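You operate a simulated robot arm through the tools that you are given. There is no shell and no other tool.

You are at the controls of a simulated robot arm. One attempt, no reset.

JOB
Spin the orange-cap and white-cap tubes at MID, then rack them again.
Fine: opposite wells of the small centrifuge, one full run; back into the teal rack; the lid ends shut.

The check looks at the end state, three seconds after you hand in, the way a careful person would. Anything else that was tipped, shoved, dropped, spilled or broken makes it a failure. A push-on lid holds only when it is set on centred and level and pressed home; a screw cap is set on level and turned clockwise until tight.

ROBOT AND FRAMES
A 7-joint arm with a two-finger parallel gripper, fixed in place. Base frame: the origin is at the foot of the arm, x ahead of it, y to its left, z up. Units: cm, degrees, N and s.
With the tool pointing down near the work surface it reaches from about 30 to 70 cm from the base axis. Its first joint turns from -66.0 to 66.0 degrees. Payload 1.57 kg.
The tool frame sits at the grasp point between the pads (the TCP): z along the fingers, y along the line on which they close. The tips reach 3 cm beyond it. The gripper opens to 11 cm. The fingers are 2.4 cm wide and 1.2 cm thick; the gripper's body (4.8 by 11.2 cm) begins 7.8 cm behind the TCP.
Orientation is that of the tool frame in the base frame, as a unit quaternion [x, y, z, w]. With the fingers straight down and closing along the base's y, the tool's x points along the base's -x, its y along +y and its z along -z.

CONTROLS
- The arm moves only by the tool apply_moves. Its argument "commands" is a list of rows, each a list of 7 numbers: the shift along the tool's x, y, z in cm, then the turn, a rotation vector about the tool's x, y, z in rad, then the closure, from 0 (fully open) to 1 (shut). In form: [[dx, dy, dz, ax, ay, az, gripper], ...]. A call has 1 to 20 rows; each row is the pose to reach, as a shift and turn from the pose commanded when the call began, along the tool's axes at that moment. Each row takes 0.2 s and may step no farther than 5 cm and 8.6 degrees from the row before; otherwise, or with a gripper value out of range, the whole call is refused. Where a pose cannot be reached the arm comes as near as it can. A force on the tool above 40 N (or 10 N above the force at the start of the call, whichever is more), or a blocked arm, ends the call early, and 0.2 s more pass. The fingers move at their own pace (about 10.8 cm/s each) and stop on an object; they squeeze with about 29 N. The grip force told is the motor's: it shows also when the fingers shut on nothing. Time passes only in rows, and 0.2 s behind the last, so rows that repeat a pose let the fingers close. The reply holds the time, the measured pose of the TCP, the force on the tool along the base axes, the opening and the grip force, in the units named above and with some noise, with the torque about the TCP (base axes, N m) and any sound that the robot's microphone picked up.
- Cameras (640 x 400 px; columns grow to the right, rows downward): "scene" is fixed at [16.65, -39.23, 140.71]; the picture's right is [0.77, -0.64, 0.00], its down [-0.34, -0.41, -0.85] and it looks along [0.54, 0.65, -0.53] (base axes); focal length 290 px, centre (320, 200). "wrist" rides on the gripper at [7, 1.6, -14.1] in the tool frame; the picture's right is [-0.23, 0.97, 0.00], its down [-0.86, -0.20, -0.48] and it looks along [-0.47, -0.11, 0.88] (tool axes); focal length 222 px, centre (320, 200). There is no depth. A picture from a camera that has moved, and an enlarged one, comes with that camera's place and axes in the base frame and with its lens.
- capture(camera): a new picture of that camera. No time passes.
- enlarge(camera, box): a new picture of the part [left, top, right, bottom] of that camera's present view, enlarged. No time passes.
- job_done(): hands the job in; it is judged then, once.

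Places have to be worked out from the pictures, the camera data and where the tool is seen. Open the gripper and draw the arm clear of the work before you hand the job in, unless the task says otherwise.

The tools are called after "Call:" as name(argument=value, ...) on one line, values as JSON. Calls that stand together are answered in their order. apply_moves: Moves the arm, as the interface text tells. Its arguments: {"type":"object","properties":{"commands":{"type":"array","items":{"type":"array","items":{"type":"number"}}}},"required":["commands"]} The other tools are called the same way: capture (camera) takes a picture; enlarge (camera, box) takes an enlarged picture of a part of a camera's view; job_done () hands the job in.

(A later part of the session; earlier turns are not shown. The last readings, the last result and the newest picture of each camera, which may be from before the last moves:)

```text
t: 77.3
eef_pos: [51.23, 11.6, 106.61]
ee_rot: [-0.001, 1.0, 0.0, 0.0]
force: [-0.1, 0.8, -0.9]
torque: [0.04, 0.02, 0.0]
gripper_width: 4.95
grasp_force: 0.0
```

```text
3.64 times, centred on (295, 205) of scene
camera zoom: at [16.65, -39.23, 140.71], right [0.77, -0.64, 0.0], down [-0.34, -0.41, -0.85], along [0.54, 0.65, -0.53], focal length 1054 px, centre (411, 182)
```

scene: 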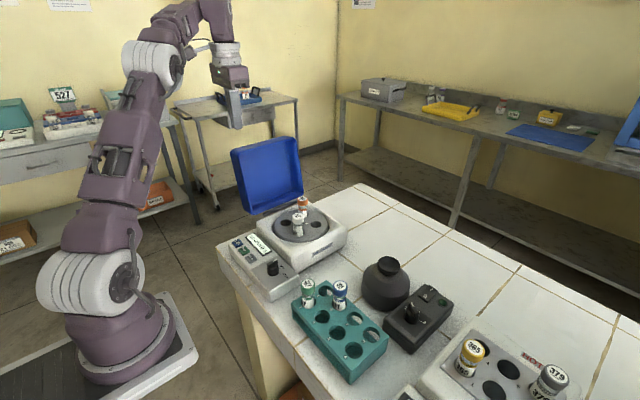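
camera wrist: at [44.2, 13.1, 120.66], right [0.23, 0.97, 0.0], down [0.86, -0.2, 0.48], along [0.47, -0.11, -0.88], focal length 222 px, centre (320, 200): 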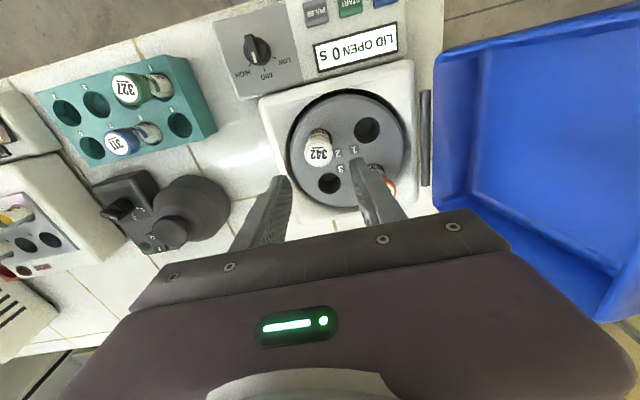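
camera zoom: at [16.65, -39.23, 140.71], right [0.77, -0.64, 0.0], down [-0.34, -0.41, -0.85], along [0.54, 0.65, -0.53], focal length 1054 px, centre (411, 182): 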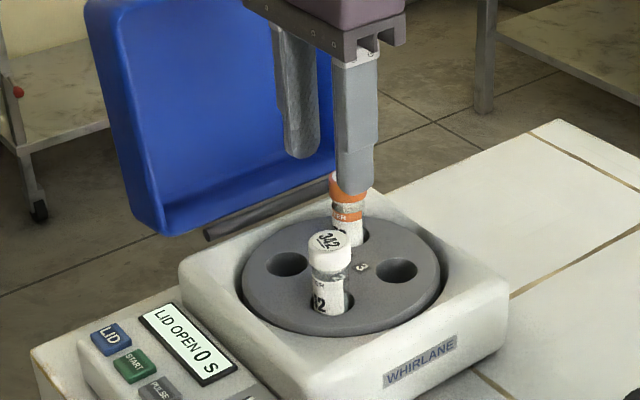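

The white cap is at about (51.05, 11.42). I narrow the opening to 4.4 cm and descend to TCP z≈95.75.

Call:
apply_moves(commands=[[0.1, -0.15, 2.5, 0, 0, 0, 0.6], [0.1, -0.15, 5, 0, 0, 0, 0.6], [0.1, -0.15, 7.5, 0, 0, 0, 0.6], [0.1, -0.15, 9.5, 0, 0, 0, 0.6], [0.1, -0.15, 10.4, 0, 0, 0, 0.6]])

Call:
enlarge(camera="wrist", box=[240, 100, 400, 230])

Call:
enlarge(camera="scene", box=[260, 180, 340, 250])

```text
t: 78.5
eef_pos: [51.06, 11.32, 96.16]
ee_rot: [0.0, 1.0, 0.0, 0.0]
force: [-0.3, -0.6, -0.2]
torque: [0.01, 0.01, -0.01]
gripper_width: 4.4
grasp_force: 0.0
```

```text
3.08 times, centred on (320, 165) of wrist
camera zoom: at [44.09, 12.88, 110.3], right [0.23, 0.97, 0.0], down [0.86, -0.2, 0.48], along [0.47, -0.11, -0.88], focal length 684 px, centre (320, 308)
```

zoom: 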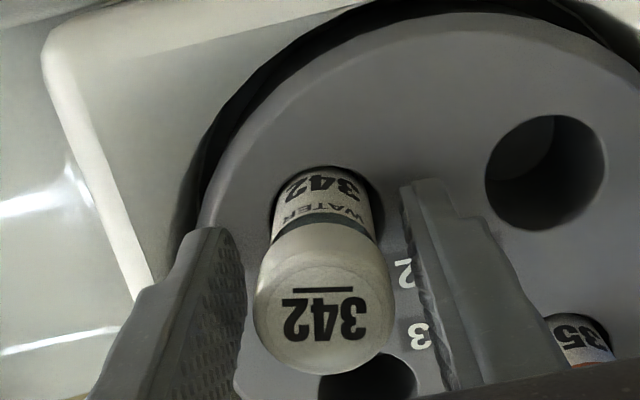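

```text
5.71 times, centred on (300, 215) of scene
camera zoom: at [16.65, -39.23, 140.71], right [0.77, -0.64, 0.0], down [-0.34, -0.41, -0.85], along [0.54, 0.65, -0.53], focal length 1656 px, centre (434, 114)
```

zoom: 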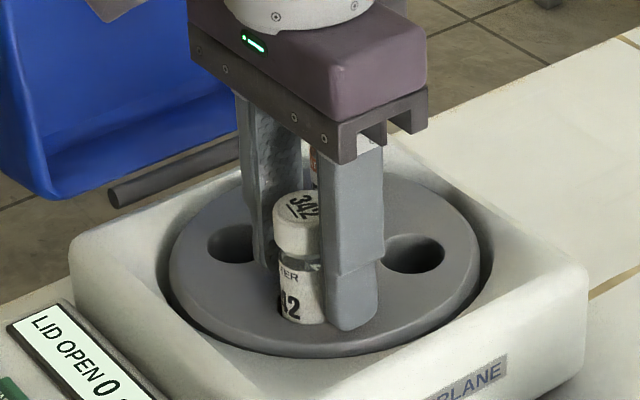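

The cap is about 0.25 cm toward the base from the pad centre. I correct that, lower to about 95.8 and close.

Call:
apply_moves(commands=[[0.22, 0.06, 0.1, 0, 0, 0, 0.6], [0.22, 0.06, 0.4, 0, 0, 0, 0.6], [0.22, 0.06, 0.4, 0, 0, 0, 0.8], [0.22, 0.06, 0.4, 0, 0, 0, 1], [0.22, 0.06, 0.4, 0, 0, 0, 1], [0.22, 0.06, 0.4, 0, 0, 0, 1]])

Call:
enlarge(camera="wrist", box=[240, 100, 400, 230])

```text
t: 79.9
eef_pos: [50.82, 11.37, 95.84]
ee_rot: [-0.001, 1.0, 0.0, 0.0]
force: [0.1, -0.9, 0.9]
torque: [0.0, -0.01, 0.0]
gripper_width: 2.84
grasp_force: 28.8
```

```text
3.08 times, centred on (320, 165) of wrist
camera zoom: at [43.84, 12.99, 109.88], right [0.23, 0.97, 0.0], down [0.86, -0.2, 0.48], along [0.47, -0.11, -0.88], focal length 684 px, centre (320, 308)
```

zoom: 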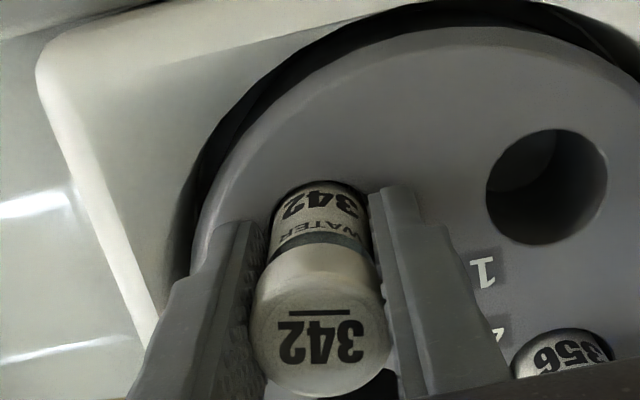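

Gripped, with the same cap position in view as in the original rack grip. I lift straight up.

Call:
apply_moves(commands=[[0, 0, -0.7, 0, 0, 0, 1], [0, 0, -1.6, 0, 0, 0, 1], [0, 0, -3, 0, 0, 0, 1], [0, 0, -5, 0, 0, 0, 1], [0, 0, -7.5, 0, 0, 0, 1], [0, 0, -10, 0, 0, 0, 1], [0, 0, -12, 0, 0, 0, 1]])

Call:
enlarge(camera="scene", box=[230, 120, 370, 260])

Call:
enlarge(camera="wrist", box=[270, 120, 370, 220])

```text
t: 81.5
eef_pos: [50.88, 11.62, 107.84]
ee_rot: [0.0, 1.0, 0.0, 0.0]
force: [0.2, 0.2, 0.1]
torque: [-0.04, -0.03, 0.02]
gripper_width: 2.84
grasp_force: 28.8
```

```text
2.86 times, centred on (300, 190) of scene
camera zoom: at [16.65, -39.23, 140.71], right [0.77, -0.64, 0.0], down [-0.34, -0.41, -0.85], along [0.54, 0.65, -0.53], focal length 828 px, centre (377, 229)
```

zoom: 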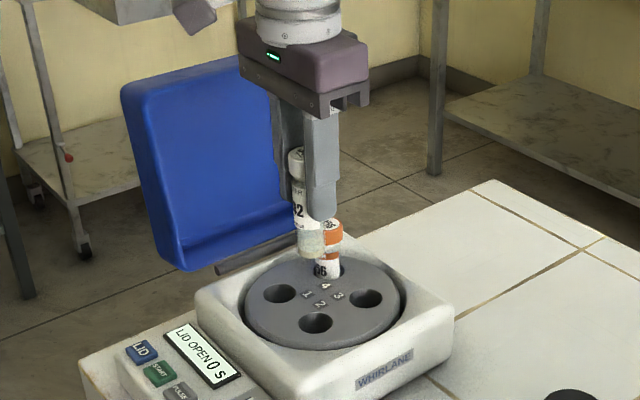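

```text
4.00 times, centred on (320, 170) of wrist
camera zoom: at [43.83, 13.1, 122.01], right [0.23, 0.97, 0.0], down [0.86, -0.2, 0.48], along [0.47, -0.11, -0.88], focal length 888 px, centre (320, 320)
```

zoom: 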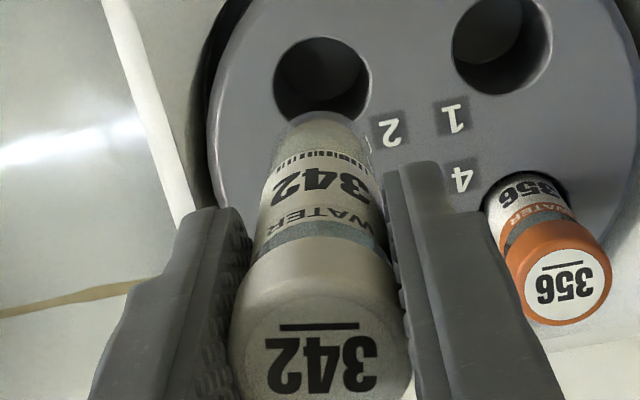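

White is held straight. I carry it back high to above rack slot 3 at (41.0, -15.2).

Call:
apply_moves(commands=[[1.65, -4.5, 0, 0, 0, 0, 1], [3.3, -9, 0, 0, 0, 0, 1], [5, -13.4, 0, 0, 0, 0, 1], [6.6, -17.9, 0, 0, 0, 0, 1], [8.2, -22.3, 0, 0, 0, 0, 1], [9.85, -26.75, 0, 0, 0, 0, 1]])

Call:
apply_moves(commands=[[0, 0, 2, 0, 0, 0, 1], [0, 0, 4, 0, 0, 0, 1], [0, 0, 6, 0, 0, 0, 1]])

Call:
enlarge(camera="wrist", box=[270, 110, 370, 190])

Call:
enlarge(camera="scene", box=[300, 270, 380, 350])

```text
t: 82.9
eef_pos: [41.03, -15.38, 107.89]
ee_rot: [0.0, 1.0, 0.0, 0.0]
force: [0.1, -0.8, 0.1]
torque: [0.04, -0.04, 0.01]
gripper_width: 2.86
grasp_force: 29.4
```

```text
t: 83.7
eef_pos: [41.1, -15.31, 101.82]
ee_rot: [-0.001, 1.0, 0.0, 0.001]
force: [-0.1, 0.3, -0.2]
torque: [0.05, 0.02, 0.01]
gripper_width: 2.83
grasp_force: 29.2
```

```text
5.00 times, centred on (320, 150) of wrist
camera zoom: at [34.08, -13.72, 116.02], right [0.23, 0.97, 0.0], down [0.86, -0.2, 0.48], along [0.47, -0.11, -0.88], focal length 1111 px, centre (320, 450)
```

zoom: 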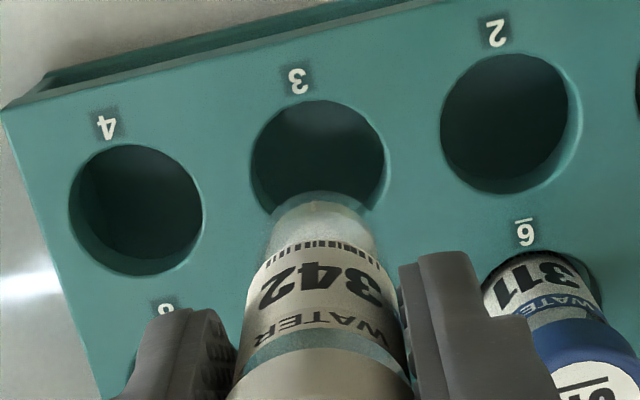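

```text
5.00 times, centred on (340, 310) of scene
camera zoom: at [16.65, -39.23, 140.71], right [0.77, -0.64, 0.0], down [-0.34, -0.41, -0.85], along [0.54, 0.65, -0.53], focal length 1449 px, centre (220, -350)
```

zoom: 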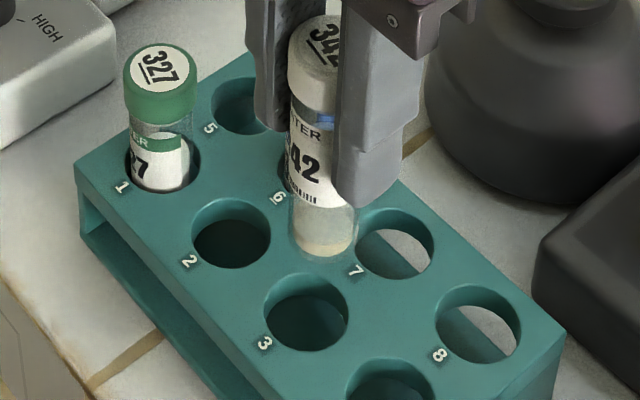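

The scene view suggests the tube hangs slightly toward +x of the TCP this time. I zoom in on both views to measure the tube and hole 3 precisely.

Call:
enlarge(camera="wrist", box=[290, 115, 350, 163])

Call:
enlarge(camera="scene", box=[315, 295, 375, 343])

Call:
enlarge(camera="wrist", box=[260, 120, 380, 230])

```text
8.33 times, centred on (320, 139) of wrist
camera zoom: at [34.08, -13.72, 116.02], right [0.23, 0.97, 0.0], down [0.86, -0.2, 0.48], along [0.47, -0.11, -0.88], focal length 1851 px, centre (320, 708)
```

zoom: 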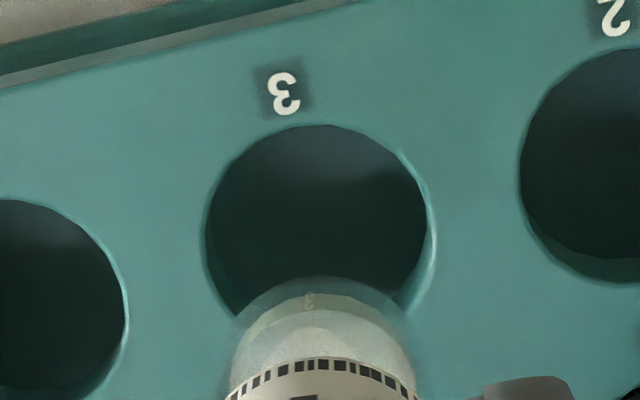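

```text
8.33 times, centred on (345, 319) of scene
camera zoom: at [16.65, -39.23, 140.71], right [0.77, -0.64, 0.0], down [-0.34, -0.41, -0.85], along [0.54, 0.65, -0.53], focal length 2416 px, centre (112, -792)
```

zoom: 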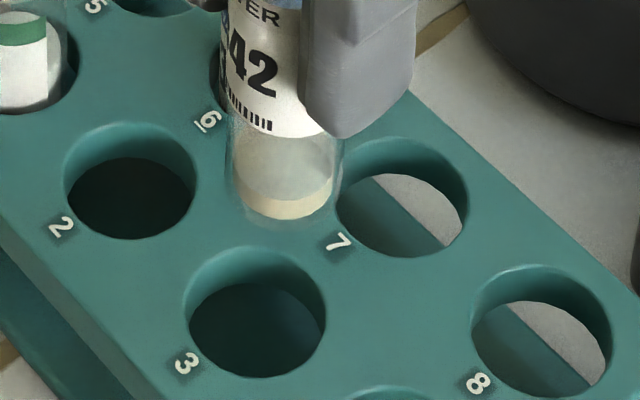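

```text
3.64 times, centred on (320, 175) of wrist
camera zoom: at [34.08, -13.72, 116.02], right [0.23, 0.97, 0.0], down [0.86, -0.2, 0.48], along [0.47, -0.11, -0.88], focal length 808 px, centre (320, 291)
```

zoom: 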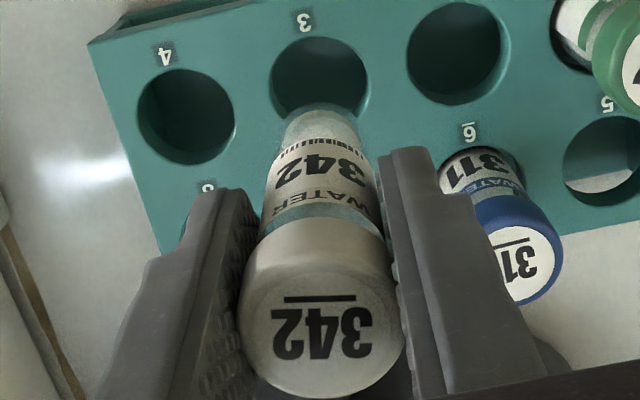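

White now shows a clear layer over a pellet, so it has been spun. Measured this way, the tube sits about 0.5 cm too far +x for hole 3. I shift by (-0.5, +0.06) and lower to about 1 cm above the plate.

Call:
apply_moves(commands=[[0.25, 0.03, 0.8, 0, 0, 0, 1], [0.5, 0.06, 1.8, 0, 0, 0, 1], [0.5, 0.06, 3, 0, 0, 0, 1]])

Call:
enlarge(camera="wrist", box=[290, 125, 350, 173])

Call:
enlarge(camera="scene", box=[315, 295, 375, 343])

```text
t: 84.5
eef_pos: [40.56, -15.35, 98.7]
ee_rot: [-0.001, 1.0, 0.0, 0.0]
force: [-0.5, 0.0, 0.1]
torque: [-0.03, -0.01, 0.0]
gripper_width: 2.84
grasp_force: 29.4
```

```text
8.33 times, centred on (320, 149) of wrist
camera zoom: at [33.55, -13.65, 112.95], right [0.23, 0.97, 0.0], down [0.86, -0.2, 0.48], along [0.47, -0.11, -0.88], focal length 1851 px, centre (320, 625)
```

zoom: 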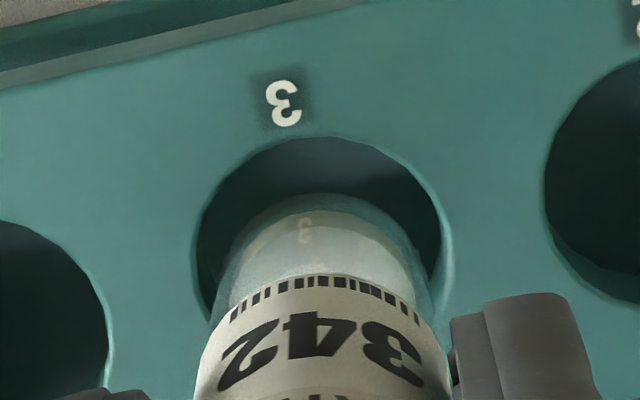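

```text
8.33 times, centred on (345, 319) of scene
camera zoom: at [16.65, -39.23, 140.71], right [0.77, -0.64, 0.0], down [-0.34, -0.41, -0.85], along [0.54, 0.65, -0.53], focal length 2416 px, centre (112, -792)
```

zoom: 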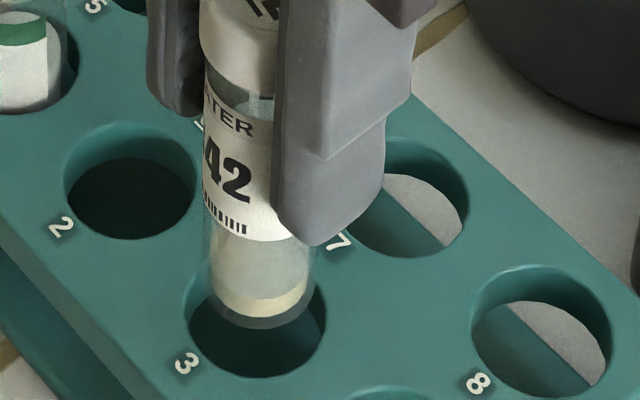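

Only about (-0.18, -0.03) remains before it is centred. I correct that and lower 1.8 cm into the hole in small steps.

Call:
apply_moves(commands=[[0.1, -0.02, 0, 0, 0, 0, 1], [0.18, -0.03, 0.3, 0, 0, 0, 1], [0.18, -0.03, 0.7, 0, 0, 0, 1], [0.18, -0.03, 1.1, 0, 0, 0, 1], [0.18, -0.03, 1.5, 0, 0, 0, 1]])

Call:
enlarge(camera="wrist", box=[290, 125, 350, 173])

Call:
enlarge(camera="scene", box=[315, 295, 375, 343])

```text
t: 85.7
eef_pos: [40.43, -15.32, 97.32]
ee_rot: [-0.002, 1.0, 0.0, 0.0]
force: [-0.4, -0.4, -0.1]
torque: [-0.01, 0.05, 0.0]
gripper_width: 2.8
grasp_force: 29.5
```

```text
8.33 times, centred on (320, 149) of wrist
camera zoom: at [33.33, -13.69, 111.46], right [0.23, 0.97, 0.0], down [0.86, -0.2, 0.48], along [0.47, -0.11, -0.88], focal length 1851 px, centre (320, 625)
```

zoom: 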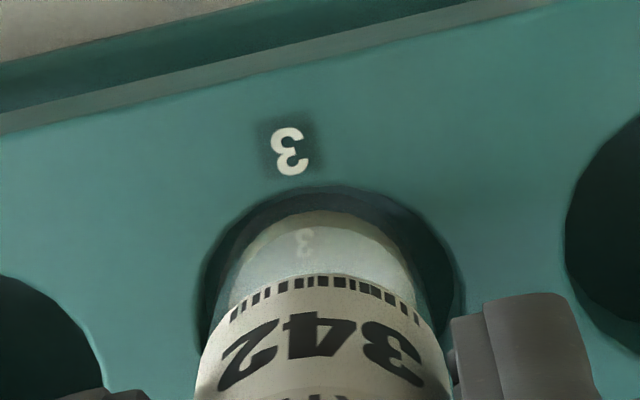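

```text
8.33 times, centred on (345, 319) of scene
camera zoom: at [16.65, -39.23, 140.71], right [0.77, -0.64, 0.0], down [-0.34, -0.41, -0.85], along [0.54, 0.65, -0.53], focal length 2416 px, centre (112, -792)
```

zoom: 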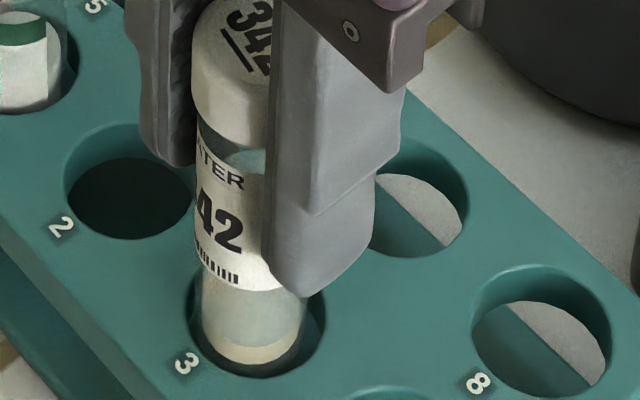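

The tube has entered hole 3, centred in both views. I lower another 3.4 cm toward the expected seat at TCP z≈93.4.

Call:
apply_moves(commands=[[0, 0, 0.5, 0, 0, 0, 1], [0, 0, 1, 0, 0, 0, 1], [0, 0, 1.5, 0, 0, 0, 1], [0, 0, 2, 0, 0, 0, 1], [0, 0, 2.5, 0, 0, 0, 1], [0, 0, 3, 0, 0, 0, 1], [0, 0, 3.4, 0, 0, 0, 1]])

Call:
enlarge(camera="wrist", box=[260, 110, 380, 220])

Call:
enlarge(camera="scene", box=[300, 270, 380, 350])

```text
t: 87.3
eef_pos: [40.31, -15.15, 93.84]
ee_rot: [0.0, 1.0, 0.0, 0.0]
force: [0.4, -0.1, -3.7]
torque: [-0.05, -0.02, -0.02]
gripper_width: 2.82
grasp_force: 28.7
```

```text
3.64 times, centred on (320, 165) of wrist
camera zoom: at [33.35, -13.58, 108.04], right [0.23, 0.97, 0.0], down [0.86, -0.2, 0.48], along [0.47, -0.11, -0.88], focal length 808 px, centre (320, 327)
```

zoom: 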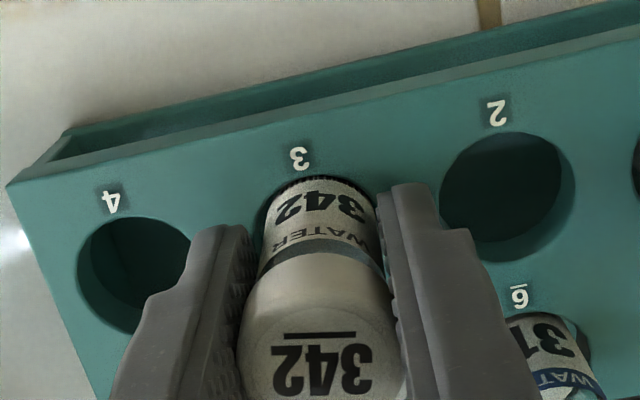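

```text
5.00 times, centred on (340, 310) of scene
camera zoom: at [16.66, -39.23, 140.71], right [0.77, -0.64, 0.0], down [-0.34, -0.41, -0.85], along [0.54, 0.65, -0.53], focal length 1449 px, centre (220, -350)
```

zoom: 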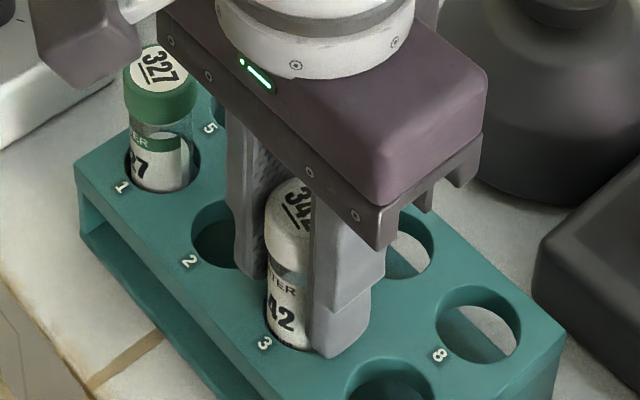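

A light force like before seating in the rotor. I lower another 0.4 cm in 0.1–0.15 steps.

Call:
apply_moves(commands=[[0, 0, 0.15, 0, 0, 0, 1], [0, 0, 0.25, 0, 0, 0, 1], [0, 0, 0.35, 0, 0, 0, 1]])

```text
t: 88.1
eef_pos: [40.49, -15.38, 93.57]
ee_rot: [0.0, 1.0, 0.0, 0.0]
force: [0.9, -0.3, -2.8]
torque: [0.05, -0.02, 0.02]
gripper_width: 2.85
grasp_force: 29.2
```

Call:
apply_moves(commands=[[0, 0, 0.1, 0, 0, 0, 1], [0, 0, 0.2, 0, 0, 0, 1]])

Call:
enlarge(camera="scene", box=[300, 270, 380, 350])

```text
t: 88.7
eef_pos: [40.34, -15.46, 93.31]
ee_rot: [0.0, 1.0, 0.0, 0.0]
force: [1.6, 0.3, 2.0]
torque: [0.06, -0.05, -0.01]
gripper_width: 2.84
grasp_force: 28.2
```

```text
5.00 times, centred on (340, 310) of scene
camera zoom: at [16.65, -39.23, 140.71], right [0.77, -0.64, 0.0], down [-0.34, -0.41, -0.85], along [0.54, 0.65, -0.53], focal length 1449 px, centre (220, -350)
```

zoom: 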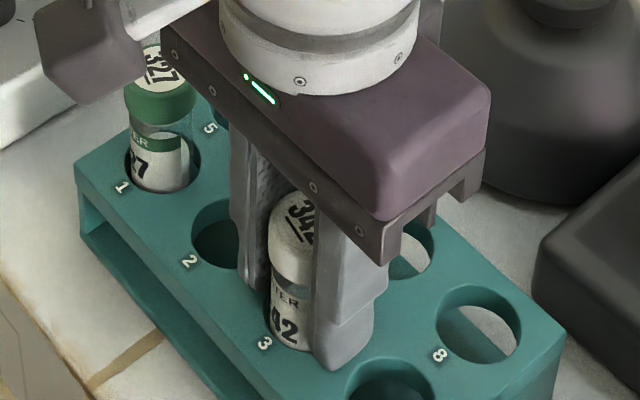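

The vertical force has turned to +2 N, so the tube is resting on its seat. I open the fingers and rise straight up.

Call:
apply_moves(commands=[[0, 0, 0, 0, 0, 0, 0.8], [0, 0, 0, 0, 0, 0, 0.62], [0, 0, 0, 0, 0, 0, 0.6], [0, 0, -0.5, 0, 0, 0, 0.58], [0, 0, -2.5, 0, 0, 0, 0.58], [0, 0, -5.5, 0, 0, 0, 0.58], [0, 0, -9, 0, 0, 0, 0.58], [0, 0, -12, 0, 0, 0, 0.58]])

Call:
enlarge(camera="scene", box=[280, 250, 400, 370])

Call:
enlarge(camera="wrist", box=[220, 60, 420, 220])

```text
t: 90.5
eef_pos: [40.36, -15.32, 105.24]
ee_rot: [-0.001, 1.0, 0.0, 0.0]
force: [0.1, 0.7, 0.1]
torque: [0.0, 0.0, 0.0]
gripper_width: 4.64
grasp_force: 0.1
```

```text
3.33 times, centred on (340, 310) of scene
camera zoom: at [16.65, -39.23, 140.71], right [0.77, -0.64, 0.0], down [-0.34, -0.41, -0.85], along [0.54, 0.65, -0.53], focal length 966 px, centre (253, -167)
```

zoom: 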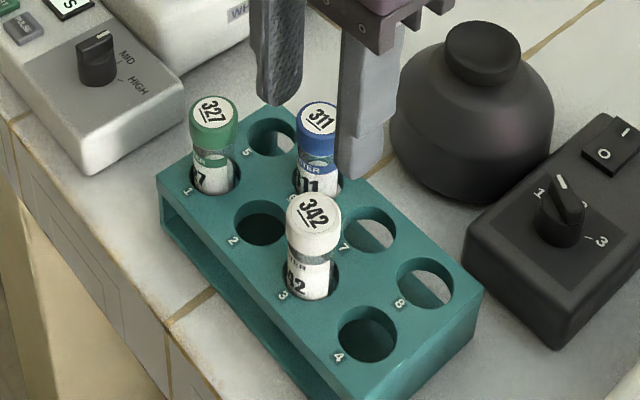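

```text
2.50 times, centred on (320, 140) of wrist
camera zoom: at [33.41, -13.75, 119.42], right [0.23, 0.97, 0.0], down [0.86, -0.2, 0.48], along [0.47, -0.11, -0.88], focal length 555 px, centre (320, 350)
```

zoom: 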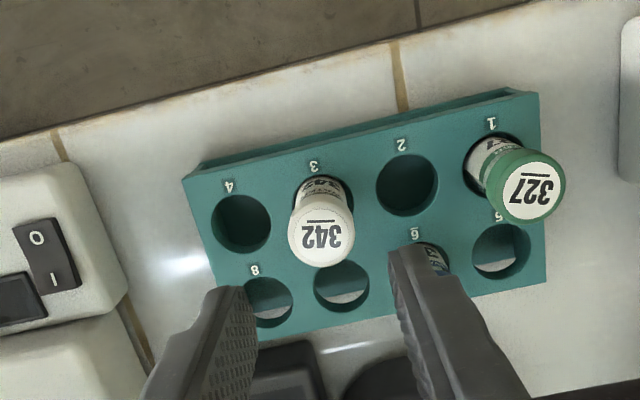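

White is racked in slot 3. I go back above the orange tube in well 4 at about (57.2, 17.5).

Call:
apply_moves(commands=[[-2.1, 4.1, -0.8, 0, 0, 0, 0.58], [-4.2, 8.2, -0.8, 0, 0, 0, 0.58], [-6.3, 12.3, -0.8, 0, 0, 0, 0.58], [-8.4, 16.4, -0.8, 0, 0, 0, 0.58], [-10.5, 20.5, -0.8, 0, 0, 0, 0.58], [-12.6, 24.6, -0.8, 0, 0, 0, 0.58], [-14.7, 28.7, -0.8, 0, 0, 0, 0.58], [-16.8, 32.8, -0.8, 0, 0, 0, 0.6]])

Call:
enlarge(camera="wrist", box=[240, 80, 440, 230])

Call:
enlarge(camera="scene", box=[240, 150, 350, 260])

```text
t: 92.3
eef_pos: [57.13, 17.78, 106.26]
ee_rot: [0.0, 1.0, 0.0, 0.0]
force: [0.0, -0.1, -0.2]
torque: [-0.03, -0.03, -0.02]
gripper_width: 4.41
grasp_force: 0.1
```

```text
2.67 times, centred on (340, 155) of wrist
camera zoom: at [50.17, 19.34, 120.33], right [0.23, 0.97, 0.0], down [0.86, -0.2, 0.48], along [0.47, -0.11, -0.88], focal length 592 px, centre (267, 320)
```

zoom: 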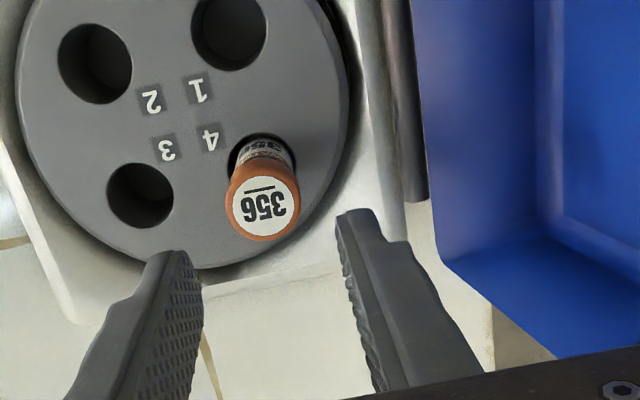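

```text
3.64 times, centred on (295, 205) of scene
camera zoom: at [16.65, -39.23, 140.71], right [0.77, -0.64, 0.0], down [-0.34, -0.41, -0.85], along [0.54, 0.65, -0.53], focal length 1054 px, centre (411, 182)
```

zoom: 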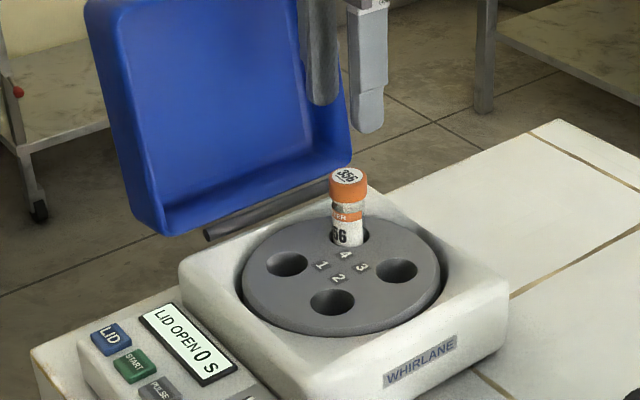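

The orange cap is at about (57.35, 17.55). I align and descend to just above grip height.

Call:
apply_moves(commands=[[-0.2, -0.22, 2.5, 0, 0, 0, 0.6], [-0.2, -0.22, 5, 0, 0, 0, 0.6], [-0.2, -0.22, 7.5, 0, 0, 0, 0.6], [-0.2, -0.22, 9.3, 0, 0, 0, 0.6], [-0.2, -0.22, 10.0, 0, 0, 0, 0.6]])

Call:
enlarge(camera="wrist", box=[240, 100, 400, 230])

Call:
enlarge(camera="scene", box=[270, 160, 350, 240])

```text
t: 93.5
eef_pos: [57.36, 17.29, 96.1]
ee_rot: [0.0, 1.0, 0.0, -0.001]
force: [-0.4, 0.5, -0.5]
torque: [-0.01, -0.02, -0.02]
gripper_width: 4.4
grasp_force: 0.0
```

```text
3.08 times, centred on (320, 165) of wrist
camera zoom: at [50.32, 18.96, 110.34], right [0.23, 0.97, 0.0], down [0.86, -0.2, 0.48], along [0.47, -0.11, -0.88], focal length 684 px, centre (320, 308)
```

zoom: 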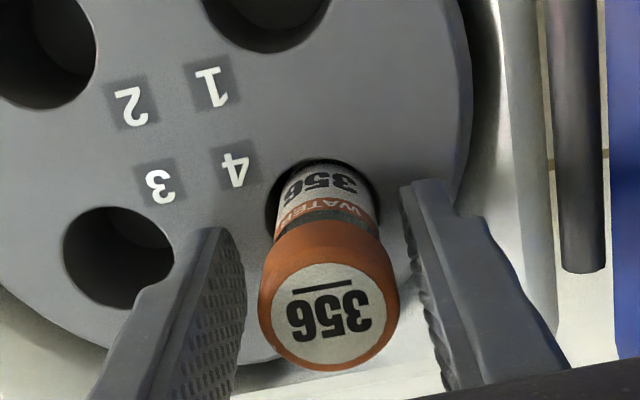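

```text
5.00 times, centred on (310, 200) of scene
camera zoom: at [16.65, -39.23, 140.71], right [0.77, -0.64, 0.0], down [-0.34, -0.41, -0.85], along [0.54, 0.65, -0.53], focal length 1449 px, centre (370, 200)
```

zoom: 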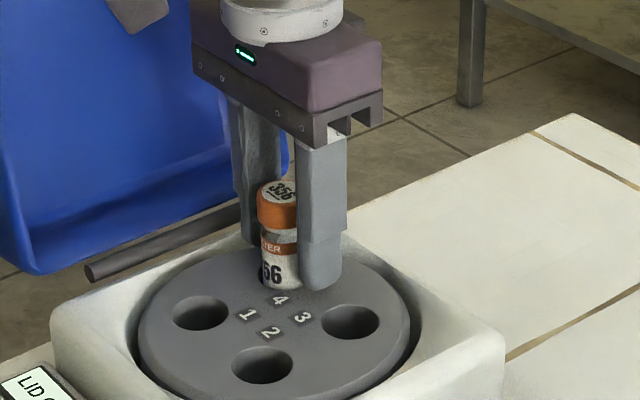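

I make a small centring correction (+0.12 in both x and y), lower 0.3 cm, and close on the orange cap.

Call:
apply_moves(commands=[[-0.12, 0.12, 0.1, 0, 0, 0, 0.6], [-0.12, 0.12, 0.3, 0, 0, 0, 0.6], [-0.12, 0.12, 0.3, 0, 0, 0, 0.8], [-0.12, 0.12, 0.3, 0, 0, 0, 1], [-0.12, 0.12, 0.3, 0, 0, 0, 1], [-0.12, 0.12, 0.3, 0, 0, 0, 1]])

Call:
enlarge(camera="wrist", box=[240, 100, 400, 230])

```text
t: 94.9
eef_pos: [57.48, 17.41, 95.78]
ee_rot: [-0.001, 1.0, 0.0, 0.001]
force: [1.2, -0.2, 0.5]
torque: [0.0, -0.01, 0.02]
gripper_width: 2.87
grasp_force: 28.6
```

```text
3.08 times, centred on (320, 165) of wrist
camera zoom: at [50.4, 19.01, 110.06], right [0.23, 0.97, 0.0], down [0.86, -0.2, 0.48], along [0.47, -0.11, -0.88], focal length 684 px, centre (320, 308)
```

zoom: 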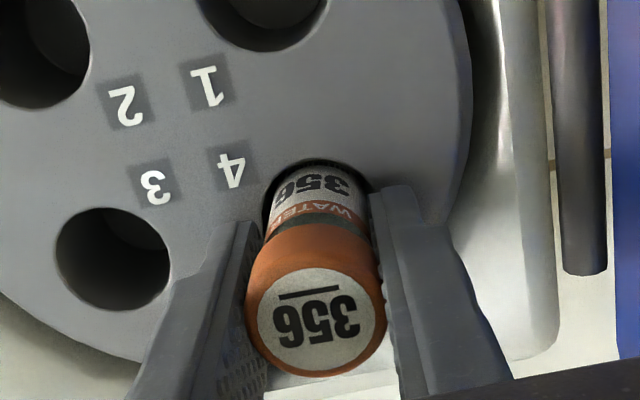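

Orange is gripped at 2.87 cm wide, well centred. I lift it straight out.

Call:
apply_moves(commands=[[0, 0, -0.7, 0, 0, 0, 1], [0, 0, -1.6, 0, 0, 0, 1], [0, 0, -3, 0, 0, 0, 1], [0, 0, -5, 0, 0, 0, 1], [0, 0, -7.5, 0, 0, 0, 1], [0, 0, -10, 0, 0, 0, 1], [0, 0, -12.5, 0, 0, 0, 1]])

Call:
enlarge(camera="scene", box=[230, 120, 370, 260])

```text
t: 96.5
eef_pos: [57.4, 17.36, 108.29]
ee_rot: [-0.001, 1.0, 0.0, 0.0]
force: [-0.4, 0.3, 0.0]
torque: [0.02, -0.02, -0.01]
gripper_width: 2.85
grasp_force: 28.8
```

```text
2.86 times, centred on (300, 190) of scene
camera zoom: at [16.65, -39.23, 140.71], right [0.77, -0.64, 0.0], down [-0.34, -0.41, -0.85], along [0.54, 0.65, -0.53], focal length 828 px, centre (377, 229)
```

zoom: 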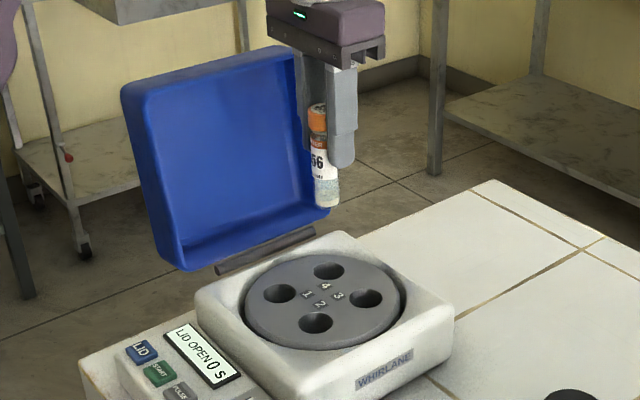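

Orange is out cleanly. I carry it to above slot 8 at (45.6, -19.8).

Call:
apply_moves(commands=[[1.3, -4.1, 0, 0, 0, 0, 1], [2.6, -8.2, 0, 0, 0, 0, 1], [3.9, -12.4, 0, 0, 0, 0, 1], [5.2, -16.5, 0, 0, 0, 0, 1], [6.5, -20.6, 0, 0, 0, 0, 1], [7.8, -24.8, 0, 0, 0, 0, 1], [9.1, -28.9, 0, 0, 0, 0, 1], [10.5, -33, 0, 0, 0, 0, 1], [11.8, -37.15, 0, 0, 0, 0, 1]])

Call:
apply_moves(commands=[[0, 0, 2.3, 0, 0, 0, 1], [0, 0, 4.6, 0, 0, 0, 1], [0, 0, 7, 0, 0, 0, 1]])

Call:
enlarge(camera="wrist", box=[290, 118, 350, 166])

Call:
enlarge(camera="scene", box=[340, 290, 400, 338])

```text
t: 98.5
eef_pos: [45.52, -20.16, 108.25]
ee_rot: [-0.001, 1.0, 0.0, 0.001]
force: [-0.3, -0.7, -0.3]
torque: [0.02, 0.01, -0.01]
gripper_width: 2.88
grasp_force: 29.3
```

```text
t: 99.3
eef_pos: [45.62, -19.97, 101.18]
ee_rot: [0.0, 1.0, 0.001, -0.001]
force: [0.5, 0.1, -0.4]
torque: [-0.01, -0.02, 0.01]
gripper_width: 2.82
grasp_force: 28.5
```

```text
8.33 times, centred on (320, 142) of wrist
camera zoom: at [38.57, -18.35, 115.41], right [0.23, 0.97, 0.0], down [0.86, -0.2, 0.48], along [0.47, -0.11, -0.88], focal length 1851 px, centre (320, 683)
```

zoom: 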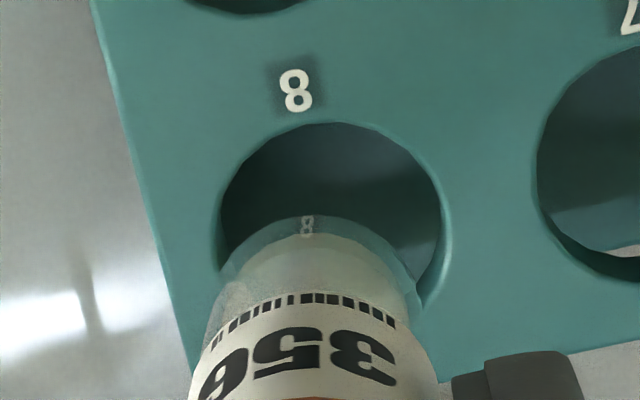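

```text
8.33 times, centred on (370, 314) of scene
camera zoom: at [16.65, -39.23, 140.71], right [0.77, -0.64, 0.0], down [-0.34, -0.41, -0.85], along [0.54, 0.65, -0.53], focal length 2416 px, centre (-97, -750)
```

zoom: 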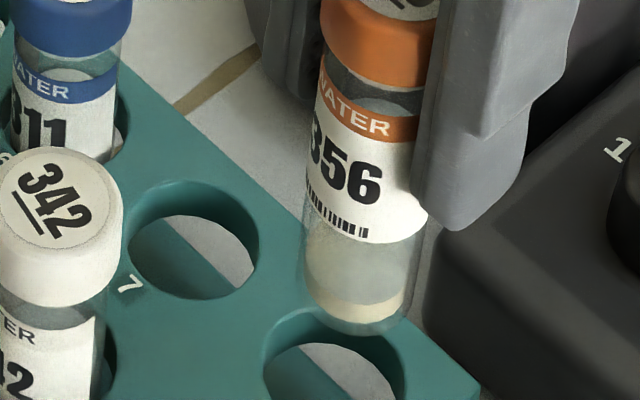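

Slot 8 is about (-0.1, +0.2) from the tube. I shift and lower to roughly 1 cm above the plate.

Call:
apply_moves(commands=[[0.05, 0.1, 0.8, 0, 0, 0, 1], [0.1, 0.2, 1.6, 0, 0, 0, 1], [0.1, 0.2, 2.5, 0, 0, 0, 1]])

Call:
enlarge(camera="wrist", box=[290, 125, 350, 173])

Call:
enlarge(camera="scene", box=[340, 300, 400, 348])

```text
t: 100.1
eef_pos: [45.57, -19.68, 98.77]
ee_rot: [-0.001, 1.0, 0.0, 0.001]
force: [-0.2, 0.2, -0.5]
torque: [0.02, 0.01, 0.03]
gripper_width: 2.83
grasp_force: 29.0
```

```text
8.33 times, centred on (320, 149) of wrist
camera zoom: at [38.61, -18.04, 112.91], right [0.23, 0.97, 0.0], down [0.86, -0.2, 0.48], along [0.47, -0.11, -0.88], focal length 1851 px, centre (320, 625)
```

zoom: 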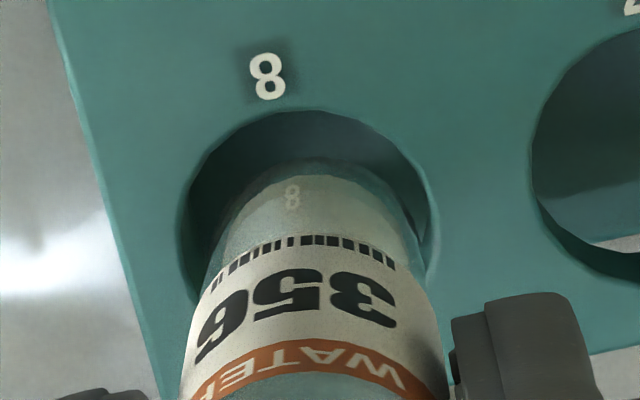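

```text
8.33 times, centred on (370, 324) of scene
camera zoom: at [16.65, -39.23, 140.71], right [0.77, -0.64, 0.0], down [-0.34, -0.41, -0.85], along [0.54, 0.65, -0.53], focal length 2416 px, centre (-97, -833)
```

zoom: 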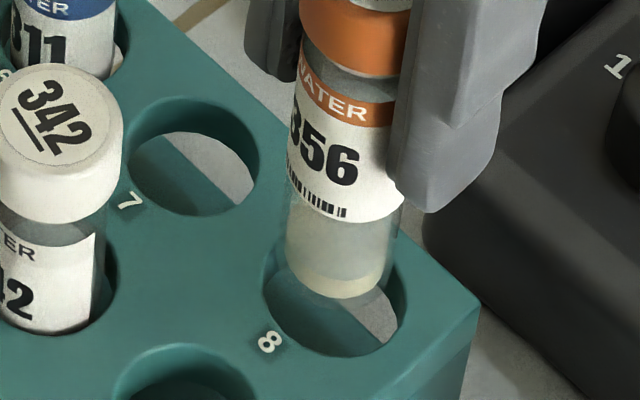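

Nearly centred; I apply a -0.08 correction in y and lower 2 cm into the hole.

Call:
apply_moves(commands=[[0, -0.08, 0.3, 0, 0, 0, 1], [0, -0.08, 0.7, 0, 0, 0, 1], [0, -0.08, 1.1, 0, 0, 0, 1], [0, -0.08, 1.5, 0, 0, 0, 1], [0, -0.08, 1.9, 0, 0, 0, 1]])

Call:
enlarge(camera="wrist", box=[290, 125, 350, 173])

Call:
enlarge(camera="scene", box=[340, 300, 400, 348])

```text
t: 101.3
eef_pos: [45.6, -19.57, 96.87]
ee_rot: [-0.001, 1.0, 0.0, 0.0]
force: [0.5, 0.8, -0.5]
torque: [-0.01, -0.01, -0.01]
gripper_width: 2.84
grasp_force: 29.0
```

```text
8.33 times, centred on (320, 149) of wrist
camera zoom: at [38.61, -18.02, 110.98], right [0.23, 0.97, 0.0], down [0.86, -0.2, 0.48], along [0.47, -0.11, -0.88], focal length 1851 px, centre (320, 625)
```

zoom: 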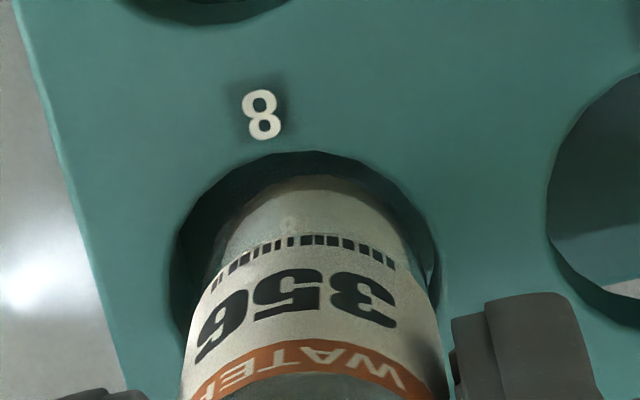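

```text
8.33 times, centred on (370, 324) of scene
camera zoom: at [16.65, -39.23, 140.71], right [0.77, -0.64, 0.0], down [-0.34, -0.41, -0.85], along [0.54, 0.65, -0.53], focal length 2416 px, centre (-97, -833)
```

zoom: 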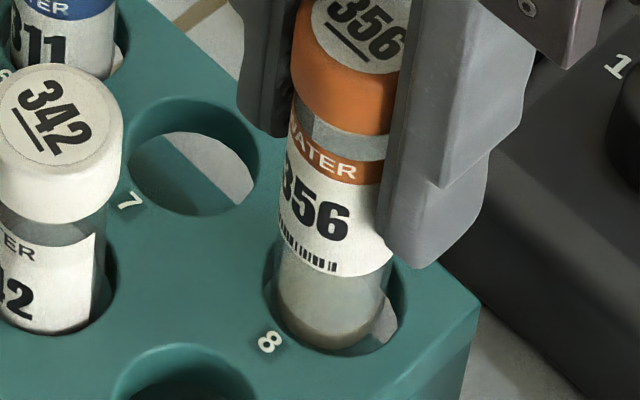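

Inside the hole, slightly toward +y. I nudge -0.1 in y and lower 2.9 cm further.

Call:
apply_moves(commands=[[0, -0.1, 0.4, 0, 0, 0, 1], [0, -0.1, 0.9, 0, 0, 0, 1], [0, -0.1, 1.4, 0, 0, 0, 1], [0, -0.1, 1.9, 0, 0, 0, 1], [0, -0.1, 2.4, 0, 0, 0, 1], [0, -0.1, 2.9, 0, 0, 0, 1]])

Call:
enlarge(camera="scene", box=[330, 280, 410, 350])

```text
t: 102.7
eef_pos: [45.6, -19.79, 93.97]
ee_rot: [-0.001, 1.0, 0.0, 0.0]
force: [0.3, -0.7, -3.8]
torque: [0.0, -0.03, 0.01]
gripper_width: 2.85
grasp_force: 28.5
```

```text
5.71 times, centred on (370, 315) of scene
camera zoom: at [16.66, -39.23, 140.71], right [0.77, -0.64, 0.0], down [-0.34, -0.41, -0.85], along [0.54, 0.65, -0.53], focal length 1656 px, centre (34, -457)
```

zoom: 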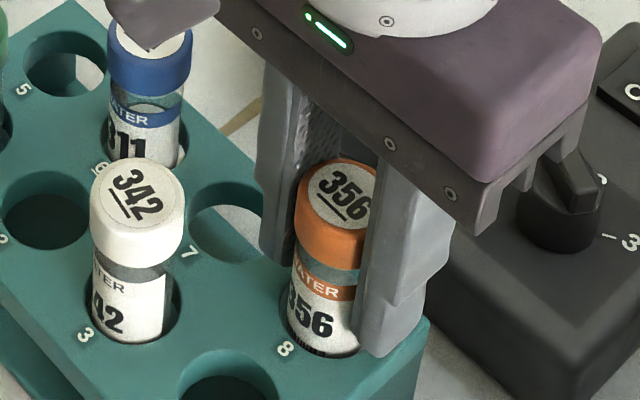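

Almost seated, with the usual light pre-seat force. I lower another 0.45 cm in small steps.

Call:
apply_moves(commands=[[0, 0, 0.15, 0, 0, 0, 1], [0, 0, 0.3, 0, 0, 0, 1], [0, 0, 0.4, 0, 0, 0, 1]])

```text
t: 103.5
eef_pos: [45.71, -19.74, 93.66]
ee_rot: [-0.001, 1.0, 0.001, 0.0]
force: [-0.7, 0.7, -0.7]
torque: [-0.02, 0.02, 0.01]
gripper_width: 2.84
grasp_force: 29.0
```

Call:
apply_moves(commands=[[0, 0, 0.1, 0, 0, 0, 1], [0, 0, 0.15, 0, 0, 0, 1]])

Call:
enlarge(camera="scene", box=[330, 280, 410, 350])

```text
t: 104.1
eef_pos: [45.59, -19.66, 93.53]
ee_rot: [-0.001, 1.0, 0.001, 0.0]
force: [-1.0, 0.6, 4.8]
torque: [0.04, 0.02, -0.04]
gripper_width: 2.86
grasp_force: 29.1
```

```text
5.71 times, centred on (370, 315) of scene
camera zoom: at [16.64, -39.23, 140.71], right [0.77, -0.64, 0.0], down [-0.34, -0.41, -0.85], along [0.54, 0.65, -0.53], focal length 1656 px, centre (34, -457)
```

zoom: 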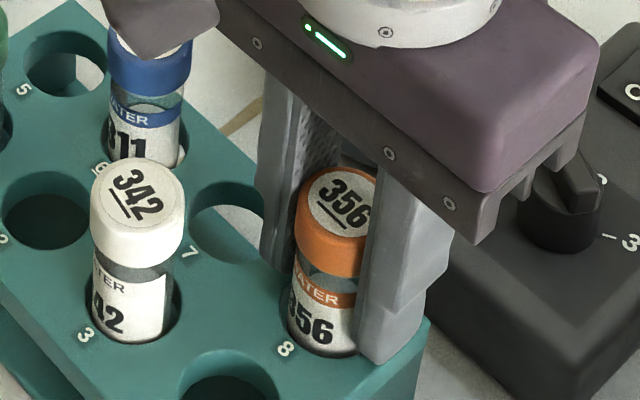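

The force is +4.8 N, so orange rests on its seat. I open the fingers and rise straight up.

Call:
apply_moves(commands=[[0, 0, 0, 0, 0, 0, 0.8], [0, 0, 0, 0, 0, 0, 0.62], [0, 0, 0, 0, 0, 0, 0.6], [0, 0, -0.5, 0, 0, 0, 0.6], [0, 0, -2.5, 0, 0, 0, 0.6], [0, 0, -5.5, 0, 0, 0, 0.6], [0, 0, -9, 0, 0, 0, 0.6], [0, 0, -13, 0, 0, 0, 0.6]])

Call:
capture(camera="scene")

Call:
enlarge(camera="scene", box=[280, 250, 400, 370])

```text
t: 105.9
eef_pos: [45.53, -19.64, 106.52]
ee_rot: [-0.001, 1.0, 0.0, 0.0]
force: [-0.1, 0.1, 0.5]
torque: [0.0, 0.02, 0.02]
gripper_width: 4.37
grasp_force: 0.0
```

```text
taken
```

scene: 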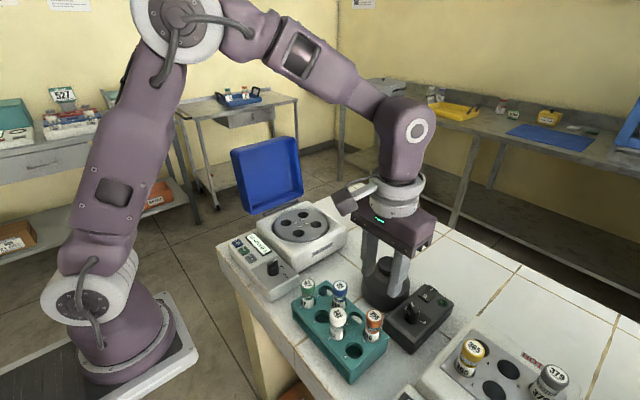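

```text
3.33 times, centred on (340, 310) of scene
camera zoom: at [16.65, -39.23, 140.71], right [0.77, -0.64, 0.0], down [-0.34, -0.41, -0.85], along [0.54, 0.65, -0.53], focal length 966 px, centre (253, -167)
```

zoom: 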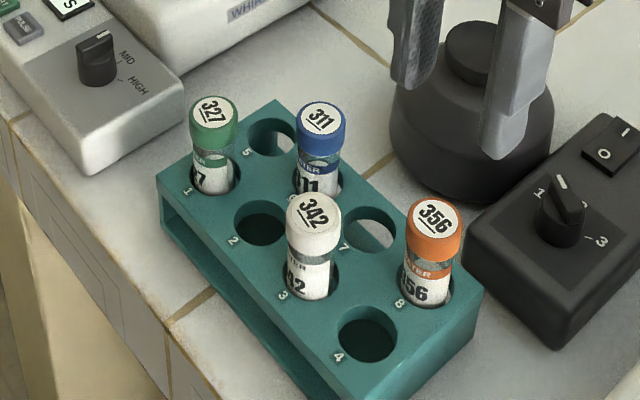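

Both tubes are back in slots 3 and 8. Now I close the lid as before: shut the fingers and travel along the near side to beside the lid.

Call:
apply_moves(commands=[[1.5, 3.5, -2, 0, 0, 0, 0.8], [3, 8, -3, 0, 0, 0, 1], [4.5, 12.5, -3.5, 0, 0, 0, 1], [6, 17, -3.5, 0, 0, 0, 1], [7, 21.7, -3.5, 0, 0, 0, 1], [7, 26.5, -3.5, 0, 0, 0, 1], [7, 31.3, -3.5, 0, 0, 0, 1], [7, 36.1, -3.5, 0, 0, 0, 1], [7, 40.9, -3.5, 0, 0, 0, 1], [7, 45.7, -3.5, 0, 0, 0, 1], [7, 50.4, -3, 0, 0, 0, 1], [7, 54.6, -3, 0, 0, 0, 1], [7, 58.6, -3, 0, 0, 0, 1]])

Call:
enlarge(camera="scene", box=[180, 80, 340, 230])

```text
t: 108.7
eef_pos: [38.43, 38.92, 109.4]
ee_rot: [0.0, 1.0, 0.0, 0.0]
force: [-0.5, 1.0, 0.2]
torque: [0.01, 0.04, 0.01]
gripper_width: 0.0
grasp_force: 21.0
```

```text
2.67 times, centred on (260, 155) of scene
camera zoom: at [16.65, -39.23, 140.71], right [0.77, -0.64, 0.0], down [-0.34, -0.41, -0.85], along [0.54, 0.65, -0.53], focal length 773 px, centre (480, 320)
```

zoom: 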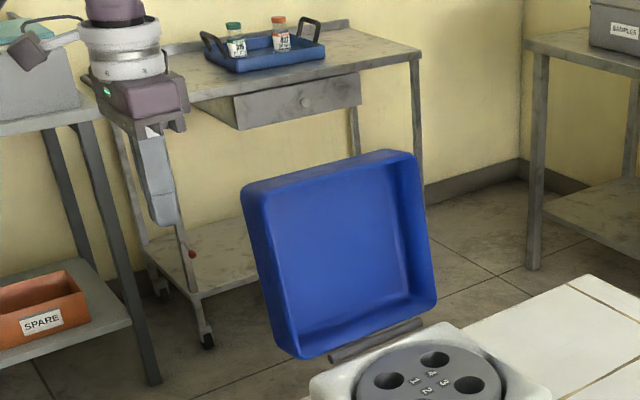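

Same pose as the first time and the lid is at the same opening. I slide behind it in +x and push it over, repeating the earlier path.

Call:
apply_moves(commands=[[-3, 0, 0.2, 0, 0, 0, 1], [-6, 0, 0.3, 0, 0, 0, 1], [-9.5, 0, 0.4, 0, 0, 0, 1], [-9.5, -1.5, 0.4, 0, 0, 0, 1], [-9.5, -3, 0.4, 0, 0, 0, 1], [-9.5, -4, 0.4, 0, 0, 0, 1], [-9.5, -5, 0.4, 0, 0, 0, 1], [-9.5, -6, 0.4, 0, 0, 0, 1], [-9.5, -7, 0.4, 0, 0, 0, 1], [-9.5, -8, 0.4, 0, 0, 0, 1], [-9.5, -9, 0.4, 0, 0, 0, 1], [-9.5, -10, 0.4, 0, 0, 0, 1], [-9.5, -11, 0.4, 0, 0, 0, 1], [-9.5, -12, 0.4, 0, 0, 0, 1]])

Call:
enlarge(camera="scene", box=[180, 80, 340, 230])

```text
t: 111.7
eef_pos: [48.04, 26.85, 108.96]
ee_rot: [-0.001, 1.0, 0.0, 0.0]
force: [-1.9, 2.1, 4.8]
torque: [0.04, 0.02, -0.04]
gripper_width: 0.03
grasp_force: 21.6
```

```text
2.67 times, centred on (260, 155) of scene
camera zoom: at [16.64, -39.23, 140.71], right [0.77, -0.64, 0.0], down [-0.34, -0.41, -0.85], along [0.54, 0.65, -0.53], focal length 773 px, centre (480, 320)
```

zoom: 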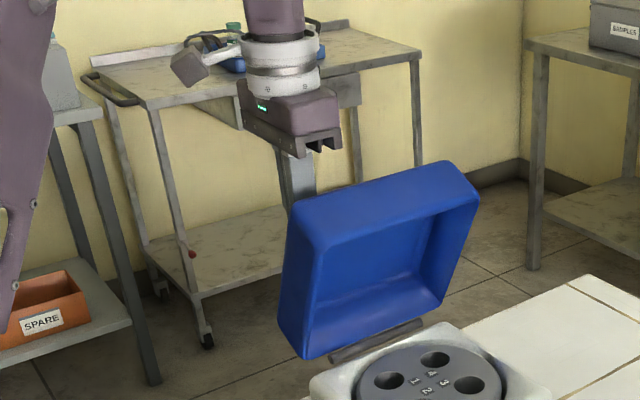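

The lid is past vertical, just as before. I follow the same arc down to about 35°.

Call:
apply_moves(commands=[[0, -0.9, -0.1, 0, 0, 0, 1], [0, -2.0, -0.2, 0, 0, 0, 1], [0, -3.1, -0.2, 0, 0, 0, 1], [0, -4.1, -0.2, 0, 0, 0, 1], [0, -5.3, 0.1, 0, 0, 0, 1], [0, -6.5, 0.5, 0, 0, 0, 1], [0, -7.6, 1.1, 0, 0, 0, 1]])

Call:
apply_moves(commands=[[0, -0.9, 0.5, 0, 0, 0, 1], [0, -1.8, 1.1, 0, 0, 0, 1], [0, -2.5, 1.7, 0, 0, 0, 1], [0, -3.2, 2.3, 0, 0, 0, 1], [0, -3.8, 2.9, 0, 0, 0, 1], [0, -4.4, 3.5, 0, 0, 0, 1], [0, -4.9, 4.1, 0, 0, 0, 1], [0, -5.35, 4.75, 0, 0, 0, 1]])

Call:
enlarge(camera="scene", box=[200, 120, 360, 270])

```text
t: 113.3
eef_pos: [48.01, 19.28, 107.9]
ee_rot: [-0.001, 1.0, 0.0, 0.0]
force: [0.0, 0.2, 3.1]
torque: [-0.05, 0.02, 0.0]
gripper_width: 0.0
grasp_force: 21.1
```

```text
t: 115.1
eef_pos: [48.16, 13.89, 103.19]
ee_rot: [-0.001, 1.0, 0.0, 0.0]
force: [-0.4, -1.2, -0.2]
torque: [-0.04, 0.0, 0.0]
gripper_width: 0.0
grasp_force: 21.3
```

```text
2.67 times, centred on (280, 195) of scene
camera zoom: at [16.65, -39.23, 140.71], right [0.77, -0.64, 0.0], down [-0.34, -0.41, -0.85], along [0.54, 0.65, -0.53], focal length 773 px, centre (427, 213)
```

zoom: 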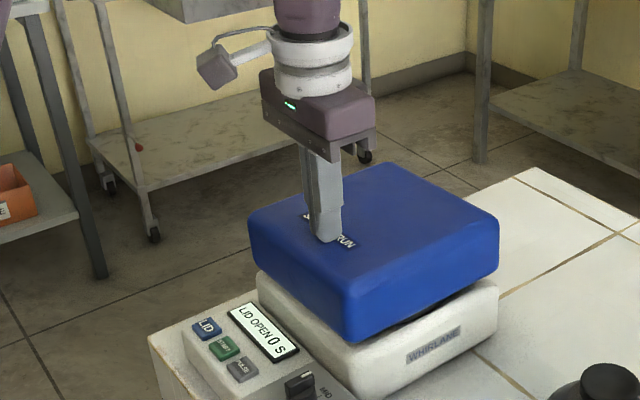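

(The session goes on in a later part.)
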